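You operate a simulated robot arm through the tools that you are given. There is no shell and no other tool. Be economical: measure what you need, move in short steps, check, and stop when the job is done.

Carry out the task below with a simulated two-armed robot. There is one attempt and no reset: what you move stays moved.

## Task
Get the bedside book rest ready for reading in good light.
Fine: both page clips up, lamp knob on READ, shade turned till its light falls on the book; the lamp stays on.

It is judged by the outcome, as a careful person would: the job done as asked, and still so three seconds after it is handed in. It fails if anything else is knocked over, pushed out of place, dropped, spilled or broken.

## Robot
Two 7-joint arms with two-finger parallel grippers on one trunk that stands fixed in place. Base frame: the origin is at the foot of the trunk, x ahead of it, y to its left, z up. Readings come in mm, degrees, newtons and seconds.
The left shoulder is at [50, 158, 1183], the right one opposite. With the tool pointing down near the work surface each hand reaches from about 100 to 640 mm from the base axis, measured 20 degrees to its own side. Payload 3.91 kg a hand.
The TCP of each hand is the grasp point between the finger pads, 30 mm short of the fingertips. In the tool frame z runs along the fingers and y along their closing line. Largest opening 110 mm; finger width 20, thickness 10; the body of the gripper, 48 by 112 mm, starts 55 mm behind the TCP.
Orientation is told as [roll, pitch, yaw] about the base's x, y, z axes, in that order, counted from this pose: with the fingers straight down and closing along the base's y, the tool's x points along the base's -x, its y along +y and its z along -z.

## Interface
- The arms move only by the tool apply_moves. It takes "left_commands", "right_commands" or both (then of equal length, played together; a hand with none holds still); each is a list of rows, each an object of numbers (a shift or turn left out is 0, a gripper value left out holds the last): "tx", "ty", "tz": the shift along the tool's x, y, z in units of 100 mm (1.0 is 100 mm); "ax", "ay", "az": the turn, a rotation vector about the tool's x, y, z in units of 90 degrees (1.0 is 90 degrees); "fingers": the closure, from 0 (fully open) to 1 (shut). In form: [{"tx": .., "ty": .., "tz": .., "ax": .., "ay": .., "az": .., "fingers": ..}, ...]. A call has 1 to 8 rows; each row is the pose to reach, as a shift and turn from the pose commanded when the call began, along the tool's axes at that moment. A call with a number of a shift or a turn outside -1 to 1 is refused whole. Rows are played at 5 a second. More than 50 mm and 8.6 degrees between two rows, or a gripper value outside its range, and nothing of the call is played. A pose out of reach is approached as far as the arm can. The call stops where the force on the tool passes 40 N (or 10 N more than at its start, if that is more) or the arm is blocked; 0.2 s more then pass. Each finger travels about 153 mm/s and halts on what it meets, pressing with about 31 N; the grip force reading is that of the motor and also rises with nothing between the fingers. The clock runs only during rows and for 0.2 s after the last one: add rows that repeat a pose to give the fingers time. The reply holds the time, the measured pose of the TCP, the force on the tool along the base axes, the opening and the grip force, in the units named above and with some noise, with the torque about the TCP (base axes, N m) and any sound that the robot's microphone picked up.
- Cameras (640 x 400 px; columns grow to the right, rows downward): "scene" is now at [123.1, 41.9, 1351]; the picture's right is [0.47, -0.88, 0.00], its down [-0.31, -0.17, -0.94] and it looks along [0.83, 0.44, -0.35] (base axes); focal length 214 px, centre (320, 200). "left" rides on the left gripper at [73, -17, -103] in its tool frame; the picture's right is [0.23, 0.97, 0.00], its down [-0.76, 0.18, -0.62] and it looks along [-0.61, 0.14, 0.78] (tool axes); focal length 222 px, centre (320, 200). "right" rides on the right gripper at [72, 17, -103] in its tool frame; the picture's right is [-0.23, 0.97, 0.00], its down [-0.76, -0.18, -0.62] and it looks along [-0.61, -0.14, 0.78] (tool axes); focal length 222 px, centre (320, 200). There is no depth. A picture from a camera that has moved, and an enlarged one, comes with that camera's place and axes in the base frame and with its lens. The place of the scene camera against the robot may be out by one fixed shift of up to 12 mm in any direction.
- get_image(camera): a new picture of that camera. The clock stands still meanwhile.
- lift_body(by): slides the trunk up (or, below 0, down) by that many mm; the arms and the scene camera ride with it, the base frame stays. It gives what a move gives, with no picture.
- head_to(pan, tilt): turns the head with the scene camera to pan (to the left, within 80 degrees either way) and tilt (down, from -29 to 69), counted from straight ahead of the robot. It gives what a move gives.
- inspect(camera, box): a new picture of the part [left, top, right, bottom] of that camera's present view, enlarged. The clock stands still meanwhile.
- sign_off(): hands the job in; it is judged then, once.

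Go step by step. Nothing tells you positions but the pictures and the camera data: compare them with the known pose of the tool, close in by small moves and look again before you grip or let go. The budget is 120 turns and 78 pictures, counting those below and the enlarged ones. Unless the task says otherwise, let go and move clear before handing in, and close with one line.

The tools are called after ">>>" by a JSON object that holds its "name" and its "arguments". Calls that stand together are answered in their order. apply_moves: Moves the arms, as the interface text tells. Its arguments: {"type":"object","properties":{"left_commands":{"type":"array","items":{"type":"object","properties":{"tx":{"type":"number"},"ty":{"type":"number"},"tz":{"type":"number"},"ax":{"type":"number"},"ay":{"type":"number"},"az":{"type":"number"},"fingers":{"type":"number"}}}},"right_commands":{"type":"array","items":{"type":"object","properties":{"tx":{"type":"number"},"ty":{"type":"number"},"tz":{"type":"number"},"ax":{"type":"number"},"ay":{"type":"number"},"az":{"type":"number"},"fingers":{"type":"number"}}}}},"required":[]} The other tools are called the same way: lift_body (by) slides the trunk up or down; head_to (pan, tilt) turns the head that bears the scene camera; get_image (camera) takes a picture; inspect (camera, box) takes an enlarged picture of a part of a camera's view; sign_off () hands the job in.

At the start:

```text
time: 0.0
left_tool_pos: [324.7, 356.0, 1289.6]
left_tcp_rot: [0.0, -0.1, 0.2]
left_wrist_force: [0.3, 0.5, -0.7]
left_ft_torque: [0.01, 0.02, 0.0]
left_finger_gap: 110.1
left_grasp_force: 0.0
right_tool_pos: [341.5, -4.2, 1288.8]
right_tcp_rot: [0.1, 0.0, -0.1]
right_wrist_force: [0.4, 0.4, -0.1]
right_ft_torque: [0.01, 0.0, 0.02]
right_finger_gap: 110.0
right_grasp_force: 0.0
trunk travel left (down, up): [-425.0, 57.0]
head pan, tilt: [28.0, 20.7]
```

scene: 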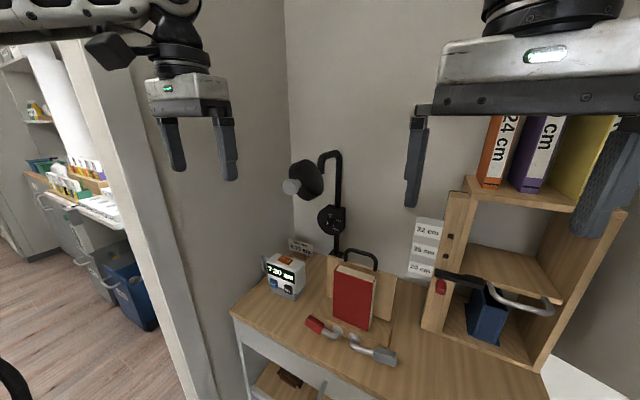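
right: 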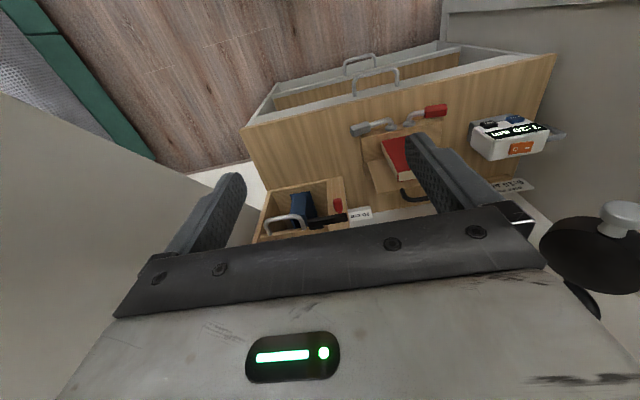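
left: 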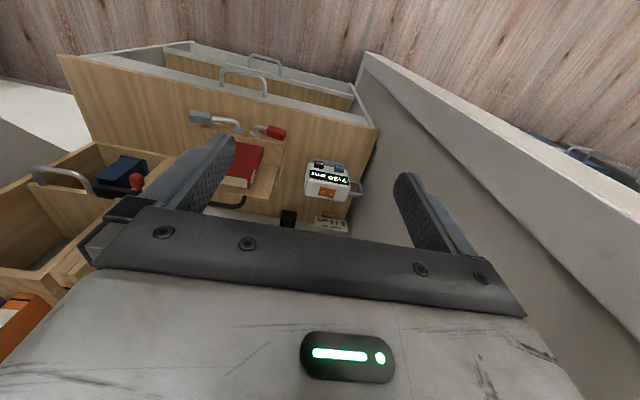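

I see a bedside cabinet with a book rest, two clip levers in front of the book (red tip and grey tip), a wall lamp with a knob, a clock and a shelf. I'll look closer first.

>>> {"name": "inspect", "arguments": {"camera": "scene", "box": [220, 230, 420, 380]}}

>>> {"name": "inspect", "arguments": {"camera": "scene", "box": [260, 140, 380, 260]}}

>>> {"name": "inspect", "arguments": {"camera": "scene", "box": [400, 200, 580, 350]}}

```text
2.67 times, centred on (320, 305) of scene
camera zoom: at [123.1, 41.9, 1351.0], right [0.47, -0.88, 0.0], down [-0.31, -0.17, -0.94], along [0.83, 0.44, -0.35], focal length 572 px, centre (320, -80)
```

zoom: 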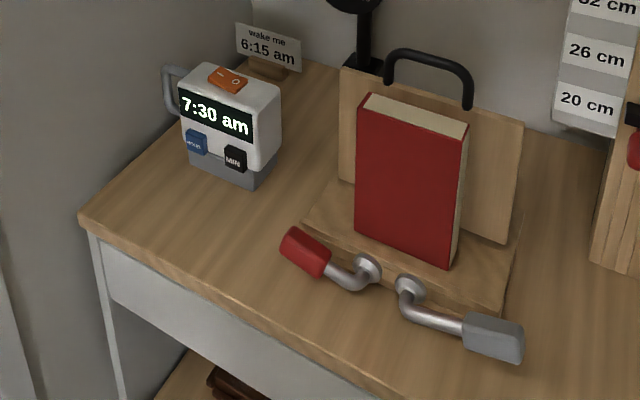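

```text
3.33 times, centred on (320, 200) of scene
camera zoom: at [123.1, 41.9, 1351.0], right [0.47, -0.88, 0.0], down [-0.31, -0.17, -0.94], along [0.83, 0.44, -0.35], focal length 715 px, centre (320, 200)
```

zoom: 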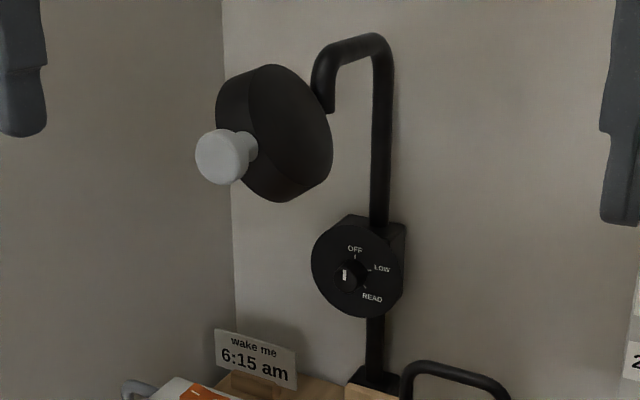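

```text
2.67 times, centred on (490, 275) of scene
camera zoom: at [123.1, 41.9, 1351.0], right [0.47, -0.88, 0.0], down [-0.31, -0.17, -0.94], along [0.83, 0.44, -0.35], focal length 572 px, centre (-133, 0)
```

zoom: 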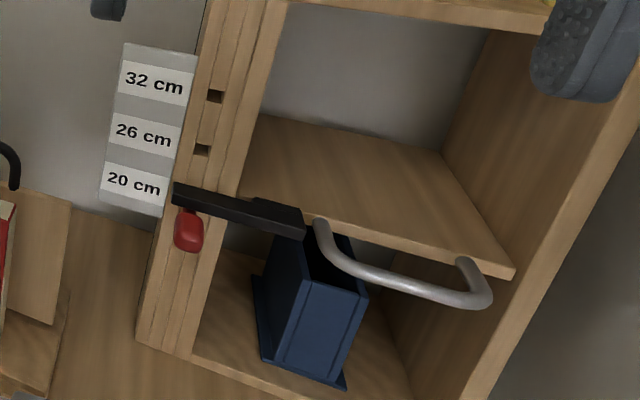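

The table's front edge is at about x=458, z=750. I estimate the clips near (520, 270, 770), the lamp dial near (770, 352, 1000) and the shade handle near (570, 360, 1180). I'll lower the trunk so all of these come within reach, then look again.

>>> {"name": "lift_body", "arguments": {"by": -180}}

>>> {"name": "head_to", "arguments": {"pan": 24, "tilt": 15}}

>>> {"name": "get_image", "arguments": {"camera": "scene"}}

```text
time: 2.0
left_tool_pos: [324.6, 354.8, 1109.8]
left_tcp_rot: [0.1, -0.1, 0.1]
left_wrist_force: [-0.1, 0.2, 0.4]
left_ft_torque: [0.0, 0.0, -0.01]
left_finger_gap: 110.2
left_grasp_force: 0.0
right_tool_pos: [341.8, -4.1, 1110.1]
right_tcp_rot: [0.2, 0.0, 0.0]
right_wrist_force: [-0.9, 0.4, -0.9]
right_ft_torque: [0.02, -0.02, -0.01]
right_finger_gap: 110.1
right_grasp_force: 0.1
trunk travel left (down, up): [-245.0, 237.0]
head pan, tilt: [28.0, 20.7]
```

```text
time: 2.7
left_tool_pos: [325.1, 355.0, 1111.5]
left_tcp_rot: [0.1, 0.0, 0.2]
left_wrist_force: [0.5, -0.1, 0.7]
left_ft_torque: [-0.04, 0.0, -0.04]
left_finger_gap: 109.9
left_grasp_force: 0.1
right_tool_pos: [341.5, -3.0, 1110.7]
right_tcp_rot: [0.1, 0.1, -0.1]
right_wrist_force: [-0.4, -0.3, 0.0]
right_ft_torque: [-0.06, 0.01, 0.0]
right_finger_gap: 110.0
right_grasp_force: 0.0
trunk travel left (down, up): [-245.0, 237.0]
head pan, tilt: [24.0, 15.0]
```

```text
71 pictures are left
camera scene: at [126.2, 36.3, 1180.3], right [0.41, -0.91, 0.0], down [-0.24, -0.11, -0.97], along [0.88, 0.39, -0.26], focal length 214 px, centre (320, 200)
```

scene: 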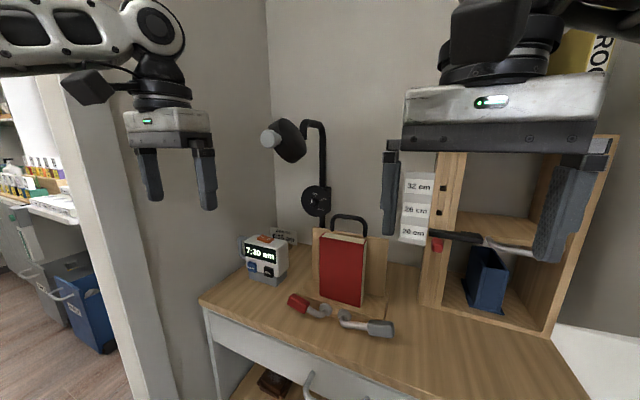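

The arms came down with the trunk. I'll tilt the left hand up so its camera can see the lamp.

>>> {"name": "apply_moves", "arguments": {"left_commands": [{"ay": -0.09}, {"ay": -0.18}, {"ay": -0.27}, {"ay": -0.36}, {"ay": -0.45}, {"ay": -0.54}]}}

>>> {"name": "get_image", "arguments": {"camera": "left"}}

```text
time: 4.1
left_tool_pos: [325.2, 354.8, 1110.9]
left_tcp_rot: [-0.1, -48.8, 0.2]
left_wrist_force: [-0.3, -0.3, 0.1]
left_ft_torque: [-0.01, 0.01, -0.01]
left_finger_gap: 110.0
left_grasp_force: 0.1
right_tool_pos: [340.9, -3.4, 1109.2]
right_tcp_rot: [0.2, 0.0, -0.1]
right_wrist_force: [0.2, 0.1, 0.1]
right_ft_torque: [-0.01, -0.01, -0.01]
right_finger_gap: 109.9
right_grasp_force: 0.1
trunk travel left (down, up): [-245.0, 237.0]
head pan, tilt: [24.0, 15.0]
```

```text
70 pictures are left
camera left: at [199.0, 337.0, 1123.4], right [-0.15, 0.97, -0.17], down [0.03, 0.18, 0.98], along [0.99, 0.14, -0.06], focal length 222 px, centre (320, 200)
```

left: 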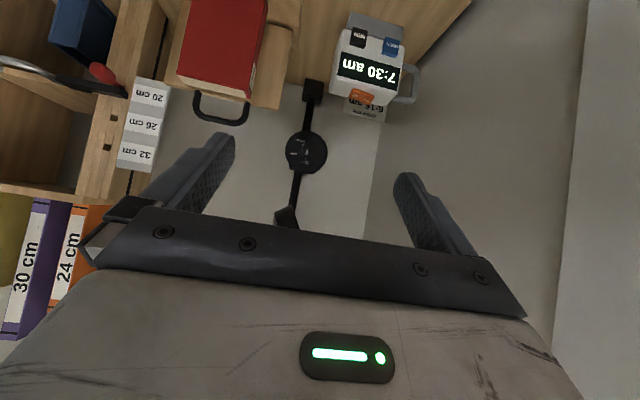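

Next I'll zoom in on the lamp dial and shade.

>>> {"name": "inspect", "arguments": {"camera": "left", "box": [250, 90, 360, 240]}}

>>> {"name": "inspect", "arguments": {"camera": "scene", "box": [250, 110, 350, 220]}}

>>> {"name": "inspect", "arguments": {"camera": "scene", "box": [270, 210, 410, 350]}}

```text
2.67 times, centred on (305, 165) of left
camera zoom: at [199.0, 337.0, 1123.4], right [-0.15, 0.97, -0.17], down [0.03, 0.18, 0.98], along [0.99, 0.14, -0.06], focal length 592 px, centre (360, 293)
```

zoom: 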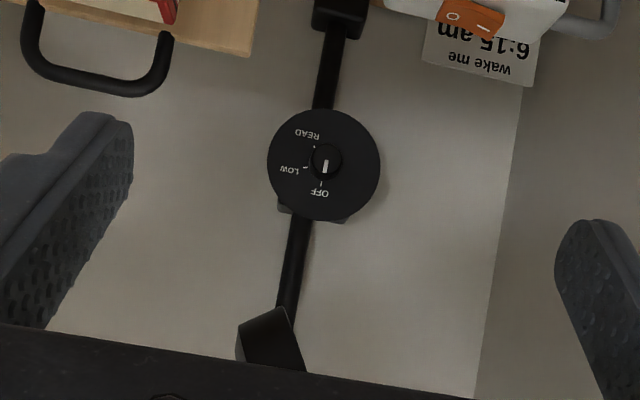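

```text
3.64 times, centred on (300, 165) of scene
camera zoom: at [126.4, 36.4, 1180.3], right [0.41, -0.91, 0.0], down [-0.24, -0.11, -0.97], along [0.88, 0.39, -0.26], focal length 780 px, centre (393, 327)
```

zoom: 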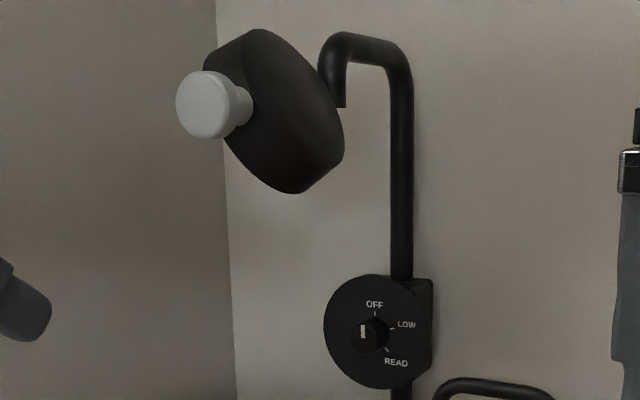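

```text
2.86 times, centred on (340, 280) of scene
camera zoom: at [126.4, 36.4, 1180.3], right [0.41, -0.91, 0.0], down [-0.24, -0.11, -0.97], along [0.88, 0.39, -0.26], focal length 613 px, centre (263, -29)
```

zoom: 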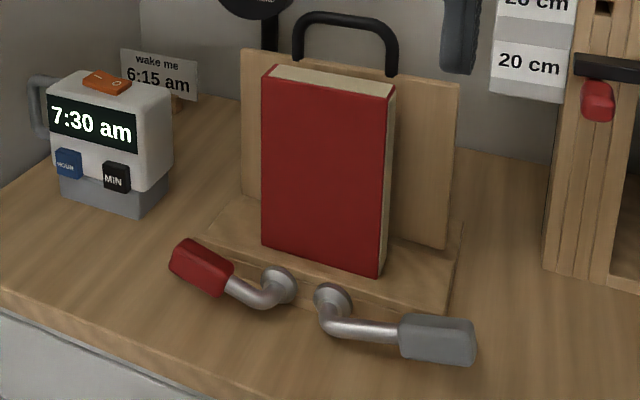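

The knob is round and points to OFF; clockwise from there come LOW and READ. I put it near (820, 360, 967). I'll bring the left hand level, fingers forward, and close in.

>>> {"name": "apply_moves", "arguments": {"left_commands": [{"ay": -0.09, "tz": 0.2}, {"ay": -0.18, "tz": 0.4}, {"ay": -0.27, "tz": 0.6}, {"ay": -0.36, "tz": 0.8}, {"ay": -0.458, "tz": 0.97, "tx": -0.1}, {"ay": -0.458, "tz": 0.97, "tx": -0.1}]}}

>>> {"name": "get_image", "arguments": {"camera": "scene"}}

>>> {"name": "get_image", "arguments": {"camera": "left"}}

```text
refused: row 5 steps farther than a row can; nothing moved
```

```text
66 pictures are left
camera scene: at [126.4, 36.4, 1180.3], right [0.41, -0.91, 0.0], down [-0.24, -0.11, -0.97], along [0.88, 0.39, -0.26], focal length 214 px, centre (320, 200)
```

scene: 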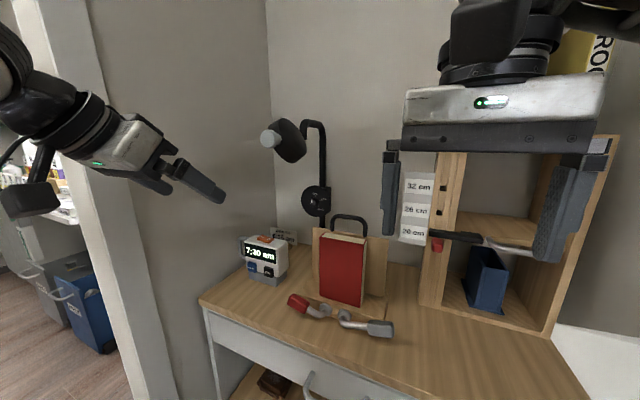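

```text
65 pictures are left
camera left: at [199.0, 337.0, 1123.4], right [-0.15, 0.97, -0.17], down [0.03, 0.18, 0.98], along [0.99, 0.14, -0.06], focal length 222 px, centre (320, 200)
```

left: 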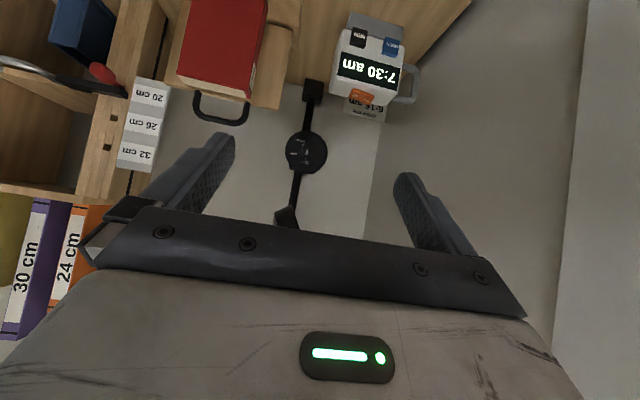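

That row turned slightly too far, so nothing moved. I'll redo it with smaller steps.

>>> {"name": "apply_moves", "arguments": {"left_commands": [{"ay": -0.09, "tz": 0.2}, {"ay": -0.18, "tz": 0.4}, {"ay": -0.27, "tz": 0.6}, {"ay": -0.36, "tz": 0.8}, {"ay": -0.41, "tz": 0.97, "tx": 0.05}, {"ay": -0.458, "tz": 0.97, "tx": 0.2}]}}

```text
time: 5.5
left_tool_pos: [400.2, 370.0, 1032.8]
left_tcp_rot: [95.5, -89.9, -95.5]
left_wrist_force: [-0.3, 0.1, -1.0]
left_ft_torque: [-0.01, -0.03, 0.0]
left_finger_gap: 110.1
left_grasp_force: 0.0
left hand out of reach, approached as far as the arm can: row 4, 5, 6
right_tool_pos: [340.2, -3.7, 1111.0]
right_tcp_rot: [0.2, 0.0, 0.0]
right_wrist_force: [-0.5, 1.5, -0.6]
right_ft_torque: [0.01, 0.0, 0.01]
right_finger_gap: 110.2
right_grasp_force: 0.1
trunk travel left (down, up): [-245.0, 237.0]
head pan, tilt: [24.0, 15.0]
```

The pose was too close to the shoulder, so I'll reach forward instead.

>>> {"name": "apply_moves", "arguments": {"left_commands": [{"tz": 0.4, "tx": 0.2}, {"tz": 0.8, "tx": 0.4}, {"tz": 1.0, "tx": 0.6}, {"tz": 1.0, "tx": 0.69}]}}

>>> {"name": "get_image", "arguments": {"camera": "left"}}

>>> {"name": "get_image", "arguments": {"camera": "scene"}}

```text
time: 6.5
left_tool_pos: [501.4, 370.9, 965.5]
left_tcp_rot: [15.5, -89.8, -15.5]
left_wrist_force: [0.6, -0.1, 0.3]
left_ft_torque: [0.0, 0.0, 0.01]
left_finger_gap: 110.0
left_grasp_force: 0.0
right_tool_pos: [340.3, -3.6, 1110.0]
right_tcp_rot: [0.1, -0.1, 0.0]
right_wrist_force: [0.3, 0.1, 1.0]
right_ft_torque: [0.02, 0.0, -0.02]
right_finger_gap: 110.1
right_grasp_force: 0.1
trunk travel left (down, up): [-245.0, 237.0]
head pan, tilt: [24.0, 15.0]
```

```text
64 pictures are left
camera left: at [396.2, 352.3, 892.5], right [0.0, 0.97, -0.23], down [-0.62, 0.18, 0.76], along [0.78, 0.14, 0.61], focal length 222 px, centre (320, 200)
```

left: 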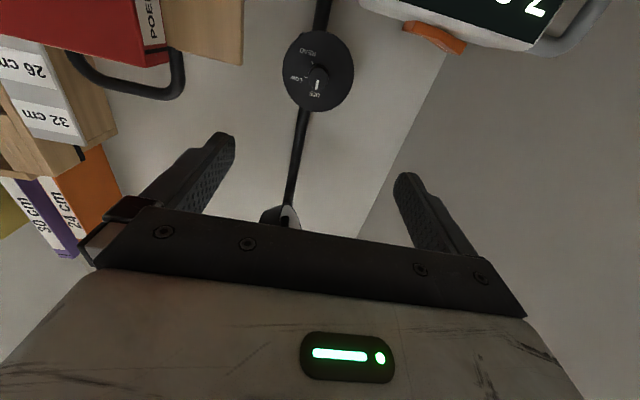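

```text
63 pictures are left
camera scene: at [126.3, 36.3, 1180.4], right [0.41, -0.91, 0.0], down [-0.24, -0.11, -0.97], along [0.88, 0.39, -0.26], focal length 214 px, centre (320, 200)
```

scene: 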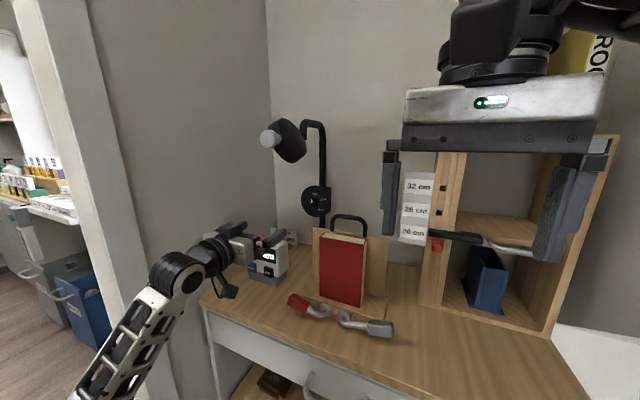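

The knob is near (800, 363, 966). I'm advancing straight at it.

>>> {"name": "apply_moves", "arguments": {"left_commands": [{"tz": 0.4, "ty": -0.08}, {"tz": 0.8, "ty": -0.08}, {"tz": 1.0, "ty": -0.08}]}}

>>> {"name": "apply_moves", "arguments": {"left_commands": [{"tz": 0.4}, {"tz": 0.8}, {"tz": 1.0}]}}

>>> {"name": "get_image", "arguments": {"camera": "left"}}

```text
time: 7.3
left_tool_pos: [600.6, 361.7, 963.2]
left_tcp_rot: [3.8, -89.8, -3.7]
left_wrist_force: [0.1, -0.6, -0.9]
left_ft_torque: [-0.01, 0.0, -0.03]
left_finger_gap: 110.1
left_grasp_force: 0.0
right_tool_pos: [340.4, -2.6, 1110.6]
right_tcp_rot: [0.1, 0.0, 0.0]
right_wrist_force: [-0.1, -0.1, 0.2]
right_ft_torque: [0.01, -0.02, -0.04]
right_finger_gap: 110.0
right_grasp_force: 0.0
trunk travel left (down, up): [-245.0, 237.0]
head pan, tilt: [24.0, 15.0]
```

```text
time: 8.1
left_tool_pos: [699.2, 361.0, 966.2]
left_tcp_rot: [-8.6, -89.8, 8.4]
left_wrist_force: [0.0, 0.7, -1.0]
left_ft_torque: [-0.01, 0.03, -0.02]
left_finger_gap: 110.0
left_grasp_force: 0.0
right_tool_pos: [340.4, -4.1, 1109.6]
right_tcp_rot: [0.1, 0.0, 0.0]
right_wrist_force: [-0.3, 0.0, 0.5]
right_ft_torque: [0.0, -0.02, 0.0]
right_finger_gap: 109.9
right_grasp_force: 0.0
trunk travel left (down, up): [-245.0, 237.0]
head pan, tilt: [24.0, 15.0]
```

```text
62 pictures are left
camera left: at [595.9, 342.7, 893.0], right [0.0, 0.97, -0.23], down [-0.62, 0.18, 0.76], along [0.78, 0.14, 0.6], focal length 222 px, centre (320, 200)
```

left: 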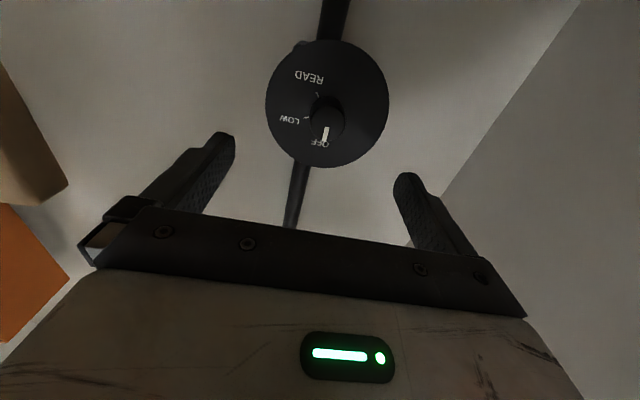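

The knob is still some distance ahead and roughly centred. I'll advance another 60 mm.

>>> {"name": "apply_moves", "arguments": {"left_commands": [{"tz": 0.3, "ty": 0.04}, {"tz": 0.6, "ty": 0.04}]}}

>>> {"name": "get_image", "arguments": {"camera": "left"}}

```text
time: 8.7
left_tool_pos: [760.5, 365.3, 963.5]
left_tcp_rot: [12.1, -89.9, -12.1]
left_wrist_force: [0.3, -0.3, -0.9]
left_ft_torque: [-0.02, -0.02, -0.04]
left_finger_gap: 109.9
left_grasp_force: 0.1
right_tool_pos: [341.1, -4.1, 1110.6]
right_tcp_rot: [0.2, 0.0, -0.1]
right_wrist_force: [0.0, -0.3, 0.3]
right_ft_torque: [0.01, -0.01, -0.01]
right_finger_gap: 110.0
right_grasp_force: 0.0
trunk travel left (down, up): [-245.0, 237.0]
head pan, tilt: [24.0, 15.0]
```

```text
61 pictures are left
camera left: at [656.2, 346.9, 890.2], right [0.0, 0.97, -0.23], down [-0.62, 0.18, 0.76], along [0.78, 0.14, 0.61], focal length 222 px, centre (320, 200)
```

left: 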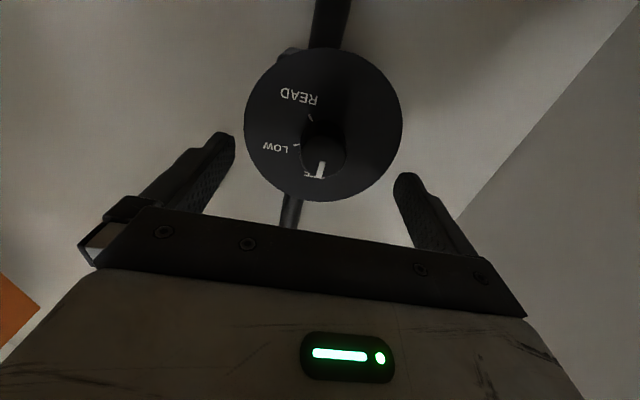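

The knob front is at about x=780 and the dial face at 825, with the axis near y=363, z=953. I'll drop 10 mm, advance a little and look again.

>>> {"name": "apply_moves", "arguments": {"left_commands": [{"tz": 0.06, "tx": 0.1, "ty": -0.015}, {"tz": 0.12, "tx": 0.1, "ty": -0.015}]}}

>>> {"name": "inspect", "arguments": {"camera": "left", "box": [220, 40, 420, 240]}}

>>> {"name": "inspect", "arguments": {"camera": "scene", "box": [240, 110, 380, 260]}}

```text
time: 9.3
left_tool_pos: [771.8, 365.6, 953.5]
left_tcp_rot: [-1.0, -89.9, 1.1]
left_wrist_force: [0.3, -0.3, 0.7]
left_ft_torque: [0.01, 0.0, 0.02]
left_finger_gap: 109.9
left_grasp_force: 0.0
right_tool_pos: [341.1, -3.2, 1110.3]
right_tcp_rot: [0.2, 0.0, 0.0]
right_wrist_force: [-0.2, -0.3, -1.5]
right_ft_torque: [-0.04, -0.03, -0.01]
right_finger_gap: 109.9
right_grasp_force: 0.0
trunk travel left (down, up): [-245.0, 237.0]
head pan, tilt: [24.0, 15.0]
```

```text
2.00 times, centred on (320, 140) of left
camera zoom: at [667.5, 347.2, 880.6], right [0.0, 0.97, -0.23], down [-0.62, 0.18, 0.76], along [0.78, 0.14, 0.6], focal length 444 px, centre (320, 320)
```

zoom: 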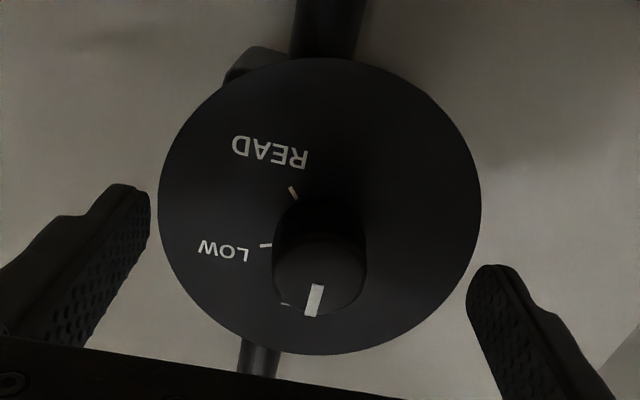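

```text
2.67 times, centred on (310, 185) of scene
camera zoom: at [126.3, 36.3, 1180.3], right [0.41, -0.91, 0.0], down [-0.24, -0.11, -0.97], along [0.88, 0.39, -0.26], focal length 572 px, centre (347, 240)
```

zoom: 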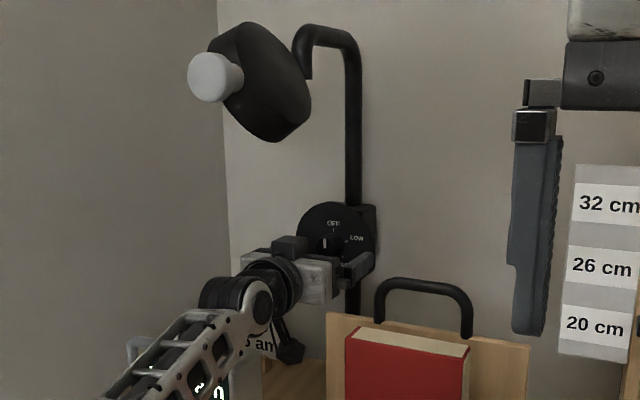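

Putting the views together gives a knob front at about x=797 and an axis at about z=960, y=364. I'll raise 7 mm, advance 10 mm, and check.

>>> {"name": "apply_moves", "arguments": {"left_commands": [{"tz": 0.0, "tx": -0.07, "ty": -0.01}, {"tz": 0.11, "tx": -0.07, "ty": -0.01}]}}

>>> {"name": "inspect", "arguments": {"camera": "left", "box": [220, 40, 420, 240]}}

>>> {"name": "inspect", "arguments": {"camera": "scene", "box": [280, 170, 360, 220]}}

```text
time: 9.9
left_tool_pos: [783.0, 364.4, 960.7]
left_tcp_rot: [-14.9, -90.0, 15.1]
left_wrist_force: [-0.9, -0.1, -0.6]
left_ft_torque: [0.03, 0.01, 0.04]
left_finger_gap: 109.8
left_grasp_force: 0.0
right_tool_pos: [340.7, -3.9, 1111.6]
right_tcp_rot: [0.1, 0.1, -0.1]
right_wrist_force: [-0.2, 0.3, 0.1]
right_ft_torque: [-0.02, 0.02, 0.02]
right_finger_gap: 109.9
right_grasp_force: 0.0
trunk travel left (down, up): [-245.0, 237.0]
head pan, tilt: [24.0, 15.0]
```

```text
2.00 times, centred on (320, 140) of left
camera zoom: at [678.3, 345.0, 887.8], right [0.0, 0.97, -0.23], down [-0.62, 0.18, 0.76], along [0.78, 0.14, 0.61], focal length 444 px, centre (320, 320)
```

zoom: 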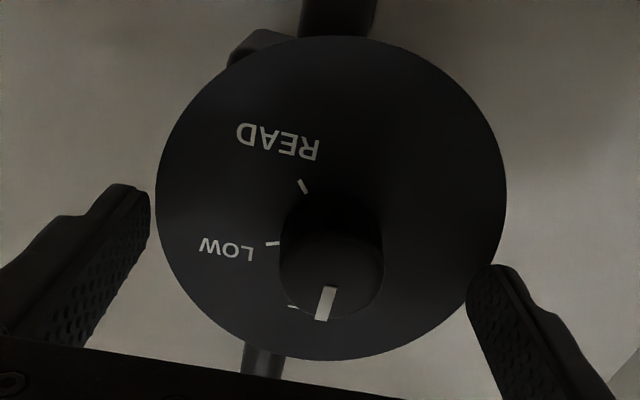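

```text
8.00 times, centred on (320, 195) of scene
camera zoom: at [126.1, 36.3, 1180.4], right [0.41, -0.91, 0.0], down [-0.24, -0.11, -0.97], along [0.88, 0.39, -0.26], focal length 1716 px, centre (320, 240)
```

zoom: 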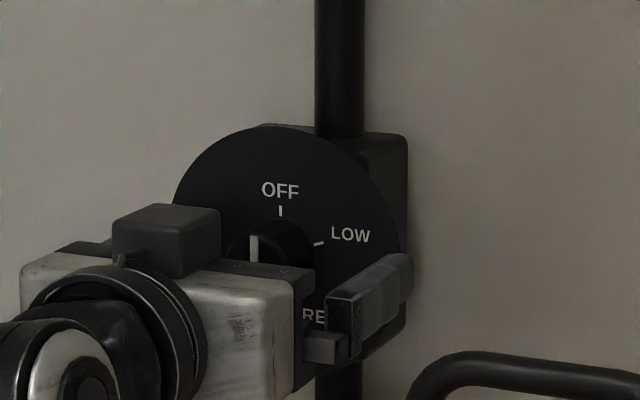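

The knob sits slightly left of and above the tool axis. I'll shift by (+3 y, +3 z), go 7 mm forward, and close.

>>> {"name": "apply_moves", "arguments": {"left_commands": [{"tz": 0.07, "tx": -0.03, "ty": 0.03}, {"tz": 0.07, "tx": -0.03, "ty": 0.03, "fingers": 0.5}, {"tz": 0.07, "tx": -0.03, "ty": 0.03, "fingers": 0.85}, {"tz": 0.07, "tx": -0.03, "ty": 0.03, "fingers": 0.85}]}}

>>> {"name": "inspect", "arguments": {"camera": "left", "box": [220, 40, 420, 240]}}

```text
time: 10.9
left_tool_pos: [788.6, 367.3, 962.6]
left_tcp_rot: [-10.9, -90.0, 11.1]
left_wrist_force: [2.2, 3.6, 0.5]
left_ft_torque: [0.0, 0.15, 0.18]
left_finger_gap: 33.7
left_grasp_force: 44.8
right_tool_pos: [341.8, -3.3, 1109.6]
right_tcp_rot: [0.0, 0.0, 0.0]
right_wrist_force: [0.6, -0.8, -1.0]
right_ft_torque: [-0.01, -0.01, 0.02]
right_finger_gap: 109.9
right_grasp_force: 0.0
trunk travel left (down, up): [-245.0, 237.0]
head pan, tilt: [24.0, 15.0]
```

```text
2.00 times, centred on (320, 140) of left
camera zoom: at [685.0, 348.4, 890.0], right [0.0, 0.97, -0.23], down [-0.62, 0.18, 0.76], along [0.78, 0.14, 0.6], focal length 444 px, centre (320, 320)
```

zoom: 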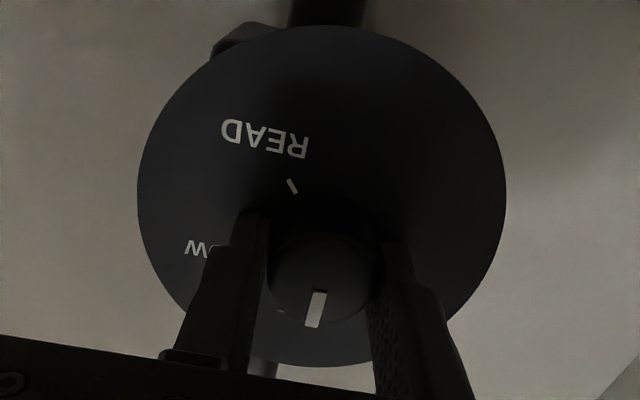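

I have the knob gripped at about 34 mm. I'll turn it clockwise, first about 60°.

>>> {"name": "apply_moves", "arguments": {"left_commands": [{"az": 0.08}, {"az": 0.16}, {"az": 0.25}, {"az": 0.34}, {"az": 0.43}, {"az": 0.52}, {"az": 0.61}, {"az": 0.69}]}}

>>> {"name": "inspect", "arguments": {"camera": "left", "box": [220, 40, 420, 240]}}

```text
time: 12.7
left_tool_pos: [788.7, 365.0, 963.0]
left_tcp_rot: [89.7, -27.7, -90.0]
left_wrist_force: [-22.6, -17.0, -14.7]
left_ft_torque: [-0.04, 0.97, 0.16]
left_finger_gap: 33.6
left_grasp_force: 45.1
right_tool_pos: [340.3, -3.8, 1110.6]
right_tcp_rot: [0.0, -0.1, 0.0]
right_wrist_force: [0.8, 0.4, -0.5]
right_ft_torque: [0.02, -0.02, 0.0]
right_finger_gap: 109.9
right_grasp_force: 0.0
trunk travel left (down, up): [-245.0, 237.0]
head pan, tilt: [24.0, 15.0]
```

```text
2.00 times, centred on (320, 140) of left
camera zoom: at [685.2, 420.2, 912.9], right [0.01, 0.65, 0.76], down [-0.62, -0.59, 0.52], along [0.78, -0.47, 0.4], focal length 444 px, centre (320, 320)
```

zoom: 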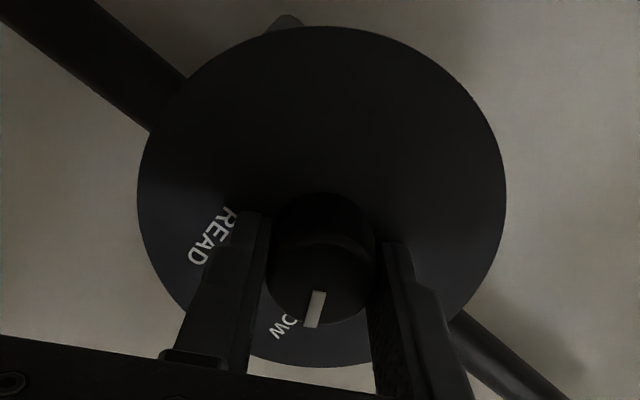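

The knob turned to LOW, but a side load has built up. I'll let go, re-centre by gripping again, and turn the rest.

>>> {"name": "apply_moves", "arguments": {"left_commands": [{"fingers": 0.5}, {"fingers": 0.5}]}}

>>> {"name": "get_image", "arguments": {"camera": "scene"}}

>>> {"name": "inspect", "arguments": {"camera": "left", "box": [220, 40, 420, 240]}}

```text
time: 13.3
left_tool_pos: [788.5, 369.1, 966.3]
left_tcp_rot: [90.0, -27.9, -89.9]
left_wrist_force: [0.4, 1.0, 0.2]
left_ft_torque: [-0.02, 0.02, -0.01]
left_finger_gap: 55.0
left_grasp_force: 0.0
right_tool_pos: [340.2, -4.1, 1110.0]
right_tcp_rot: [0.1, 0.0, 0.0]
right_wrist_force: [0.7, 0.4, 0.7]
right_ft_torque: [-0.01, 0.0, -0.01]
right_finger_gap: 110.1
right_grasp_force: 0.0
trunk travel left (down, up): [-245.0, 237.0]
head pan, tilt: [24.0, 15.0]
```

```text
54 pictures are left
camera scene: at [126.2, 36.3, 1180.4], right [0.41, -0.91, 0.0], down [-0.24, -0.11, -0.97], along [0.88, 0.39, -0.26], focal length 214 px, centre (320, 200)
```

scene: 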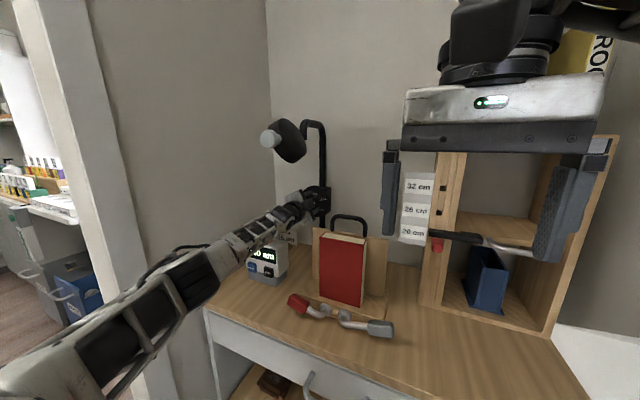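

```text
2.00 times, centred on (320, 140) of left
camera zoom: at [685.2, 423.7, 915.5], right [0.0, 0.66, 0.75], down [-0.62, -0.59, 0.51], along [0.78, -0.47, 0.41], focal length 444 px, centre (320, 320)
```

zoom: 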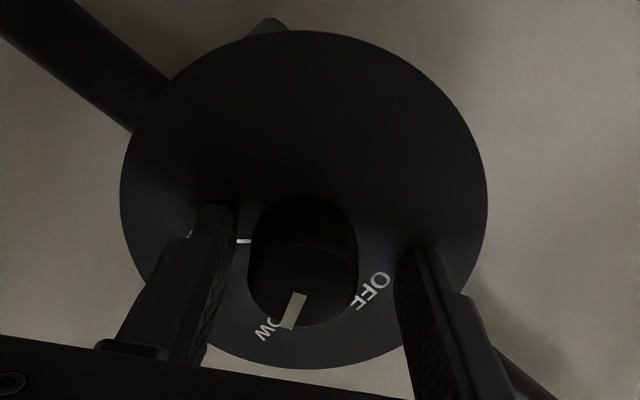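

The knob is 5 mm to one side of the fingers. I'll shift, grip again, and turn the remaining ~62°.

>>> {"name": "apply_moves", "arguments": {"left_commands": [{"ty": -0.05}, {"ty": -0.05, "fingers": 0.85}, {"ty": -0.05, "fingers": 0.85}]}}

>>> {"name": "apply_moves", "arguments": {"left_commands": [{"az": 0.08}, {"az": 0.16}, {"az": 0.25}, {"az": 0.34}, {"az": 0.43}, {"az": 0.52}, {"az": 0.61}, {"az": 0.67}]}}

>>> {"name": "inspect", "arguments": {"camera": "left", "box": [220, 40, 420, 240]}}

```text
time: 14.1
left_tool_pos: [789.2, 365.5, 961.5]
left_tcp_rot: [90.0, -27.9, -90.0]
left_wrist_force: [6.3, 3.0, 3.8]
left_ft_torque: [-0.01, -0.1, 0.16]
left_finger_gap: 33.0
left_grasp_force: 44.6
right_tool_pos: [341.3, -2.7, 1111.8]
right_tcp_rot: [0.1, -0.1, -0.1]
right_wrist_force: [-0.8, 0.3, -0.3]
right_ft_torque: [0.0, 0.01, 0.03]
right_finger_gap: 110.0
right_grasp_force: 0.1
trunk travel left (down, up): [-245.0, 237.0]
head pan, tilt: [24.0, 15.0]
```

```text
time: 15.9
left_tool_pos: [789.6, 365.6, 958.9]
left_tcp_rot: [89.8, 32.4, -89.8]
left_wrist_force: [15.0, 8.5, 7.8]
left_ft_torque: [0.01, -0.19, 0.24]
left_finger_gap: 33.0
left_grasp_force: 44.7
right_tool_pos: [340.8, -3.9, 1110.6]
right_tcp_rot: [-0.1, -0.1, 0.0]
right_wrist_force: [0.3, 0.6, -0.4]
right_ft_torque: [-0.02, 0.01, 0.01]
right_finger_gap: 110.0
right_grasp_force: 0.0
trunk travel left (down, up): [-245.0, 237.0]
head pan, tilt: [24.0, 15.0]
```

```text
2.00 times, centred on (320, 140) of left
camera zoom: at [685.0, 434.1, 983.7], right [0.0, -0.33, 0.94], down [-0.62, -0.74, -0.26], along [0.78, -0.58, -0.21], focal length 444 px, centre (320, 320)
```

zoom: 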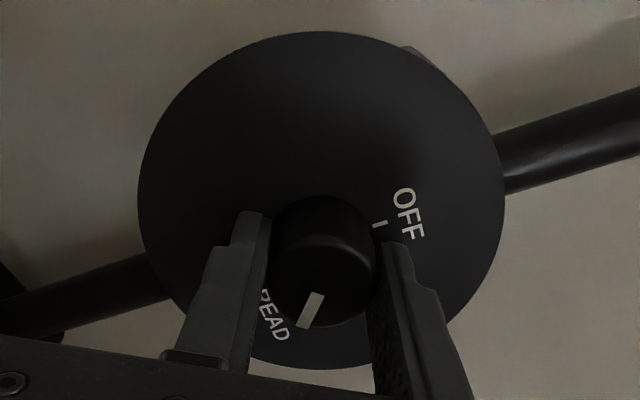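

It's brighter and the pointer is close to READ. I'll open the fingers to check.

>>> {"name": "apply_moves", "arguments": {"left_commands": [{"fingers": 0.5}, {"fingers": 0.5}]}}

>>> {"name": "inspect", "arguments": {"camera": "left", "box": [220, 40, 420, 240]}}

>>> {"name": "get_image", "arguments": {"camera": "scene"}}

```text
time: 16.5
left_tool_pos: [788.9, 363.4, 957.9]
left_tcp_rot: [89.7, 32.4, -90.1]
left_wrist_force: [1.2, -0.7, -0.1]
left_ft_torque: [-0.02, 0.0, 0.0]
left_finger_gap: 55.1
left_grasp_force: 0.1
right_tool_pos: [340.9, -3.0, 1109.4]
right_tcp_rot: [0.1, 0.0, 0.0]
right_wrist_force: [0.3, 0.0, -0.9]
right_ft_torque: [-0.01, -0.01, -0.01]
right_finger_gap: 110.2
right_grasp_force: 0.1
trunk travel left (down, up): [-245.0, 237.0]
head pan, tilt: [24.0, 15.0]
```

```text
2.00 times, centred on (320, 140) of left
camera zoom: at [684.9, 432.5, 983.4], right [0.0, -0.33, 0.94], down [-0.62, -0.74, -0.26], along [0.78, -0.59, -0.21], focal length 444 px, centre (320, 320)
```

zoom: 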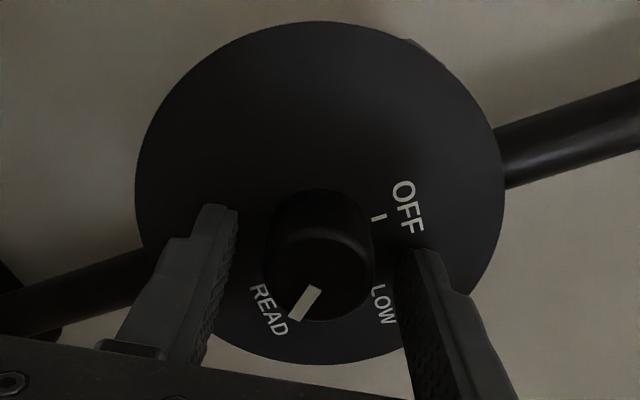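

```text
50 pictures are left
camera scene: at [126.2, 36.3, 1180.3], right [0.41, -0.91, 0.0], down [-0.24, -0.11, -0.97], along [0.88, 0.39, -0.26], focal length 214 px, centre (320, 200)
```

scene: 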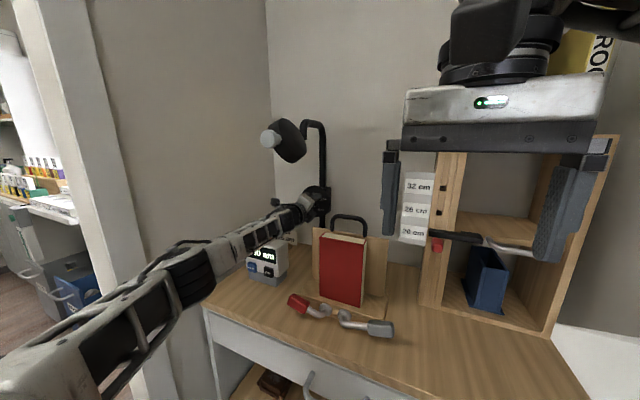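

The knob looks set to READ. I'll back straight off and view the dial from the front.

>>> {"name": "apply_moves", "arguments": {"left_commands": [{"tz": -0.2, "fingers": 0.0}, {"tz": -0.6}, {"tz": -1.0}]}}

>>> {"name": "get_image", "arguments": {"camera": "left"}}

>>> {"name": "inspect", "arguments": {"camera": "scene", "box": [240, 110, 380, 230]}}

```text
time: 17.3
left_tool_pos: [689.2, 366.7, 960.6]
left_tcp_rot: [89.8, 32.4, -90.0]
left_wrist_force: [-0.7, 0.3, 0.3]
left_ft_torque: [-0.02, 0.02, -0.06]
left_finger_gap: 109.7
left_grasp_force: 0.0
right_tool_pos: [341.3, -4.1, 1110.5]
right_tcp_rot: [0.0, -0.1, 0.0]
right_wrist_force: [-0.2, -0.6, 0.0]
right_ft_torque: [0.0, 0.0, -0.03]
right_finger_gap: 109.9
right_grasp_force: 0.0
trunk travel left (down, up): [-245.0, 237.0]
head pan, tilt: [24.0, 15.0]
```

```text
49 pictures are left
camera left: at [584.9, 435.8, 984.0], right [0.0, -0.33, 0.94], down [-0.62, -0.74, -0.26], along [0.78, -0.59, -0.21], focal length 222 px, centre (320, 200)
```

left: 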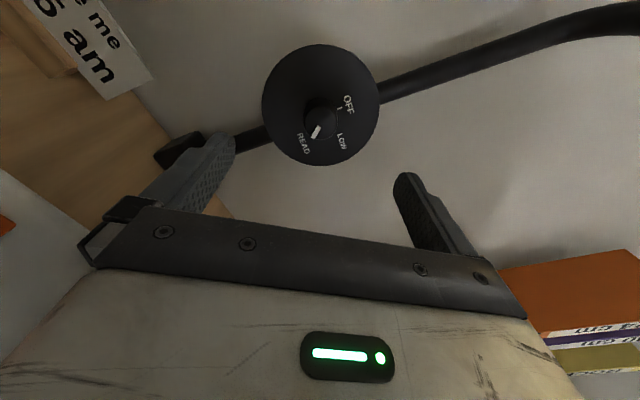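

```text
3.33 times, centred on (310, 170) of scene
camera zoom: at [126.2, 36.2, 1180.4], right [0.41, -0.91, 0.0], down [-0.24, -0.11, -0.97], along [0.88, 0.39, -0.26], focal length 715 px, centre (353, 300)
```

zoom: 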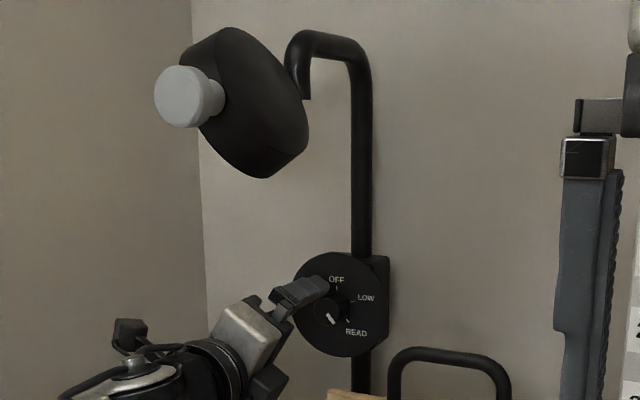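

The lamp is on and the pointer reads READ. For the shade I need a side view, so I'll turn the right hand to look left at it.

>>> {"name": "apply_moves", "arguments": {"right_commands": [{"az": -0.09}, {"az": -0.18}, {"az": -0.27}, {"az": -0.36}, {"az": -0.45}, {"az": -0.5}]}}

>>> {"name": "apply_moves", "arguments": {"right_commands": [{"ay": -0.09}, {"ay": -0.18}, {"ay": -0.27}, {"ay": -0.36}, {"ay": -0.45}, {"ay": -0.54}, {"ay": -0.62}]}}

>>> {"name": "get_image", "arguments": {"camera": "right"}}

```text
time: 18.7
left_tool_pos: [689.4, 367.8, 959.9]
left_tcp_rot: [90.0, 32.3, -89.9]
left_wrist_force: [0.8, 0.1, -0.1]
left_ft_torque: [0.0, -0.02, 0.03]
left_finger_gap: 110.2
left_grasp_force: 0.1
right_tool_pos: [341.9, -4.8, 1109.1]
right_tcp_rot: [0.0, -0.1, 45.2]
right_wrist_force: [-0.5, 0.5, 0.7]
right_ft_torque: [-0.02, 0.01, 0.0]
right_finger_gap: 110.1
right_grasp_force: 0.1
trunk travel left (down, up): [-245.0, 237.0]
head pan, tilt: [24.0, 15.0]
```

```text
time: 20.5
left_tool_pos: [678.1, 388.8, 956.7]
left_tcp_rot: [90.8, 30.4, -89.4]
left_wrist_force: [-0.1, 2.1, -1.1]
left_ft_torque: [0.01, -0.08, -0.12]
left_finger_gap: 109.9
left_grasp_force: 0.1
right_tool_pos: [291.3, 65.8, 1110.6]
right_tcp_rot: [-8.8, -54.0, 60.0]
right_wrist_force: [0.7, -0.8, -0.2]
right_ft_torque: [0.01, 0.03, 0.04]
right_finger_gap: 110.3
right_grasp_force: 0.0
trunk travel left (down, up): [-245.0, 237.0]
head pan, tilt: [24.0, 15.0]
stopped in row 7 (right hand): the arm was blocked; the commanded pose is now the measured one
```

```text
47 pictures are left
camera right: at [203.1, -25.1, 1108.8], right [-0.71, 0.7, 0.1], down [0.03, -0.1, 0.99], along [0.71, 0.71, 0.05], focal length 222 px, centre (320, 200)
```

right: 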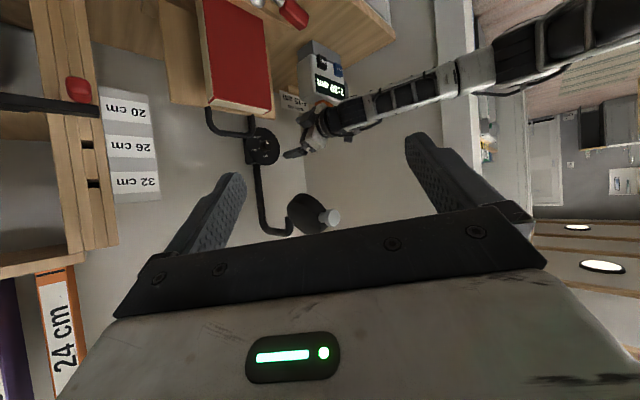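

The right arm brushed the left one. I'll zoom on the shade from here first, then back the right arm off.

>>> {"name": "inspect", "arguments": {"camera": "right", "box": [230, 110, 370, 240]}}

>>> {"name": "apply_moves", "arguments": {"right_commands": [{"ay": 0.09}, {"ay": 0.18, "ty": -0.2}, {"ay": 0.27, "ty": -0.4}, {"ay": 0.36, "ty": -0.6}, {"ay": 0.45, "ty": -0.8}, {"ay": 0.54, "ty": -0.8}]}}

```text
3.08 times, centred on (300, 175) of right
camera zoom: at [203.1, -25.1, 1108.8], right [-0.71, 0.7, 0.1], down [0.03, -0.1, 0.99], along [0.71, 0.71, 0.05], focal length 684 px, centre (382, 277)
```

zoom: 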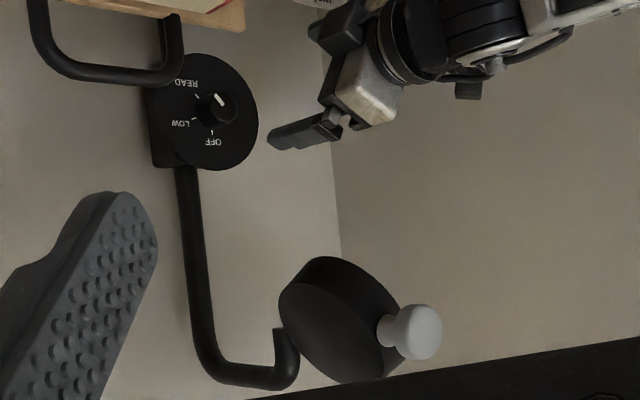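

```text
time: 21.9
left_tool_pos: [689.0, 366.6, 960.3]
left_tcp_rot: [89.9, 32.4, -90.1]
left_wrist_force: [0.0, -0.1, -0.5]
left_ft_torque: [-0.01, 0.0, 0.0]
left_finger_gap: 110.0
left_grasp_force: 0.1
right_tool_pos: [376.4, -20.5, 1113.3]
right_tcp_rot: [-2.3, -6.8, 51.7]
right_wrist_force: [-0.1, 0.2, -0.8]
right_ft_torque: [0.05, -0.01, -0.01]
right_finger_gap: 110.1
right_grasp_force: 0.2
trunk travel left (down, up): [-245.0, 237.0]
head pan, tilt: [24.0, 15.0]
```

The knob pointer lines up with READ. Next I'll bring the left hand back and roll it upright to study the shade.

>>> {"name": "apply_moves", "arguments": {"left_commands": [{"tz": -0.3, "az": -0.09}, {"tz": -0.6, "az": -0.18}, {"tz": -0.9, "az": -0.27}, {"tz": -1.0, "az": -0.36}, {"tz": -1.0, "az": -0.45}, {"tz": -1.0, "az": -0.54}, {"tz": -1.0, "az": -0.63}, {"tz": -1.0, "az": -0.72}]}}

>>> {"name": "apply_moves", "arguments": {"left_commands": [{"tz": -0.3, "az": -0.09}, {"tz": -0.6, "az": -0.18}, {"tz": -0.9, "az": -0.27}, {"tz": -1.0, "az": -0.36}, {"tz": -1.0, "az": -0.45}, {"tz": -1.0, "az": -0.54}, {"tz": -1.0, "az": -0.61}]}}

>>> {"name": "apply_moves", "arguments": {"left_commands": [{"tx": -0.4, "tz": -0.2}, {"tx": -0.8, "tz": -0.4}, {"tx": -1.0, "tz": -0.6}]}}

>>> {"name": "get_image", "arguments": {"camera": "left"}}

```text
time: 23.7
left_tool_pos: [588.3, 367.4, 960.7]
left_tcp_rot: [89.8, -32.5, -89.8]
left_wrist_force: [-0.5, -0.1, 1.4]
left_ft_torque: [0.01, 0.03, -0.02]
left_finger_gap: 109.9
left_grasp_force: 0.1
right_tool_pos: [375.8, -19.6, 1114.1]
right_tcp_rot: [-2.3, -6.8, 51.7]
right_wrist_force: [0.0, 0.1, 0.5]
right_ft_torque: [0.02, -0.01, -0.01]
right_finger_gap: 110.2
right_grasp_force: 0.1
trunk travel left (down, up): [-245.0, 237.0]
head pan, tilt: [24.0, 15.0]
```

```text
time: 25.3
left_tool_pos: [489.9, 366.7, 960.5]
left_tcp_rot: [87.3, -87.4, -87.1]
left_wrist_force: [-0.2, 0.3, 0.2]
left_ft_torque: [0.02, 0.0, 0.01]
left_finger_gap: 110.0
left_grasp_force: 0.1
right_tool_pos: [375.8, -18.4, 1112.1]
right_tcp_rot: [-2.4, -6.8, 51.7]
right_wrist_force: [-0.6, -0.2, 0.6]
right_ft_torque: [0.07, -0.01, 0.0]
right_finger_gap: 110.0
right_grasp_force: 0.1
trunk travel left (down, up): [-245.0, 237.0]
head pan, tilt: [24.0, 15.0]
```

```text
time: 26.1
left_tool_pos: [430.9, 364.0, 1062.8]
left_tcp_rot: [86.6, -87.3, -86.5]
left_wrist_force: [0.1, -0.5, 0.6]
left_ft_torque: [0.0, 0.02, 0.01]
left_finger_gap: 110.2
left_grasp_force: 0.0
right_tool_pos: [375.7, -18.6, 1112.5]
right_tcp_rot: [-2.3, -6.8, 51.7]
right_wrist_force: [-0.6, -0.3, 0.3]
right_ft_torque: [0.0, -0.03, 0.01]
right_finger_gap: 110.3
right_grasp_force: 0.1
trunk travel left (down, up): [-245.0, 237.0]
head pan, tilt: [24.0, 15.0]
```

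```text
45 pictures are left
camera left: at [326.3, 348.6, 989.6], right [0.0, 0.98, -0.18], down [-0.62, 0.14, 0.77], along [0.78, 0.11, 0.61], focal length 222 px, centre (320, 200)
```

left: 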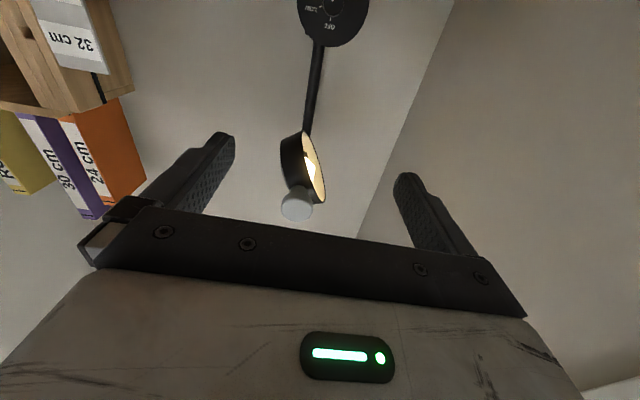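

I can now see the lit opening: it faces left, toward the wall. I'll zoom in.

>>> {"name": "inspect", "arguments": {"camera": "left", "box": [260, 110, 360, 230]}}

>>> {"name": "inspect", "arguments": {"camera": "scene", "box": [255, 110, 335, 165]}}

```text
3.33 times, centred on (310, 170) of left
camera zoom: at [326.3, 348.6, 989.6], right [0.0, 0.98, -0.18], down [-0.62, 0.14, 0.77], along [0.78, 0.11, 0.61], focal length 740 px, centre (353, 300)
```

zoom: 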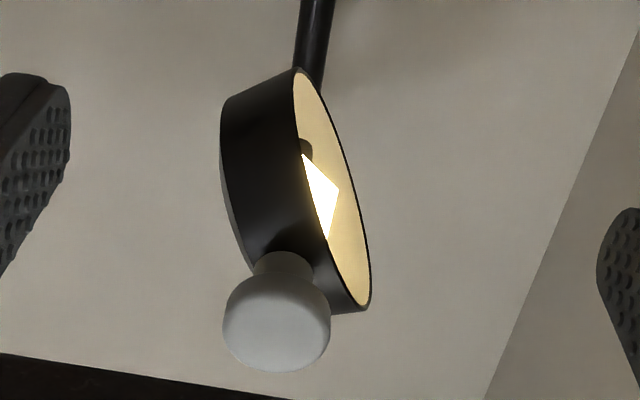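

```text
7.27 times, centred on (295, 138) of scene
camera zoom: at [126.2, 36.2, 1180.3], right [0.41, -0.91, 0.0], down [-0.24, -0.11, -0.97], along [0.88, 0.39, -0.26], focal length 1560 px, centre (502, 654)
```

zoom: 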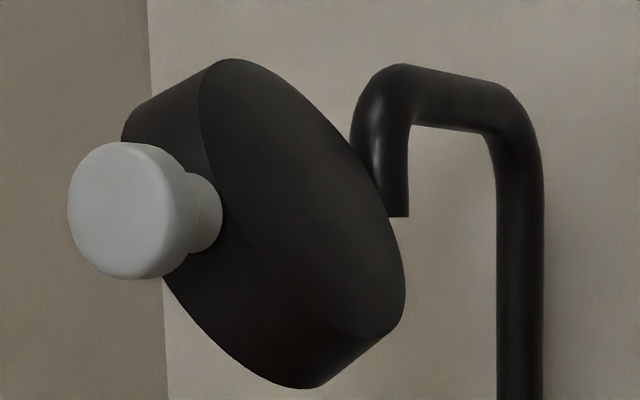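

The shade's open side faces left and down, about 50° off vertical. The white knob is on its roll axis, which runs along x, near (560, 356, 1188). I'll bring the left hand in line with that knob, rolled 45°, so I can twist counterclockwise.

>>> {"name": "apply_moves", "arguments": {"left_commands": [{"tx": -0.3, "tz": 0.0, "ty": -0.08, "az": 0.08}, {"tx": -0.6, "tz": 0.0, "ty": -0.08, "az": 0.16}, {"tx": -0.8, "ty": -0.08, "tz": 0.0, "az": 0.25}, {"tx": -1.0, "ty": -0.08, "tz": 0.0, "az": 0.34}]}}

>>> {"name": "get_image", "arguments": {"camera": "left"}}

```text
time: 27.1
left_tool_pos: [429.5, 350.6, 1160.4]
left_tcp_rot: [89.7, -56.5, -89.7]
left_wrist_force: [0.0, -0.2, -0.6]
left_ft_torque: [-0.01, -0.02, 0.01]
left_finger_gap: 110.3
left_grasp_force: 0.0
right_tool_pos: [375.6, -19.3, 1112.6]
right_tcp_rot: [-2.5, -6.8, 51.7]
right_wrist_force: [-0.5, -0.4, -0.1]
right_ft_torque: [-0.03, 0.0, -0.02]
right_finger_gap: 109.9
right_grasp_force: 0.1
trunk travel left (down, up): [-245.0, 237.0]
head pan, tilt: [24.0, 15.0]
```

```text
42 pictures are left
camera left: at [325.4, 375.4, 1090.8], right [0.0, 0.94, 0.35], down [-0.62, -0.27, 0.74], along [0.78, -0.22, 0.58], focal length 222 px, centre (320, 200)
```

left: 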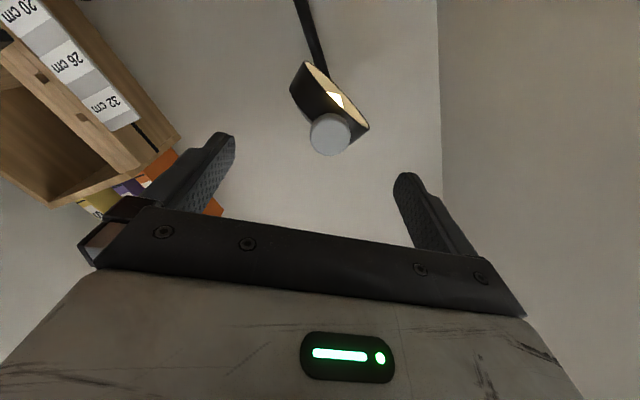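

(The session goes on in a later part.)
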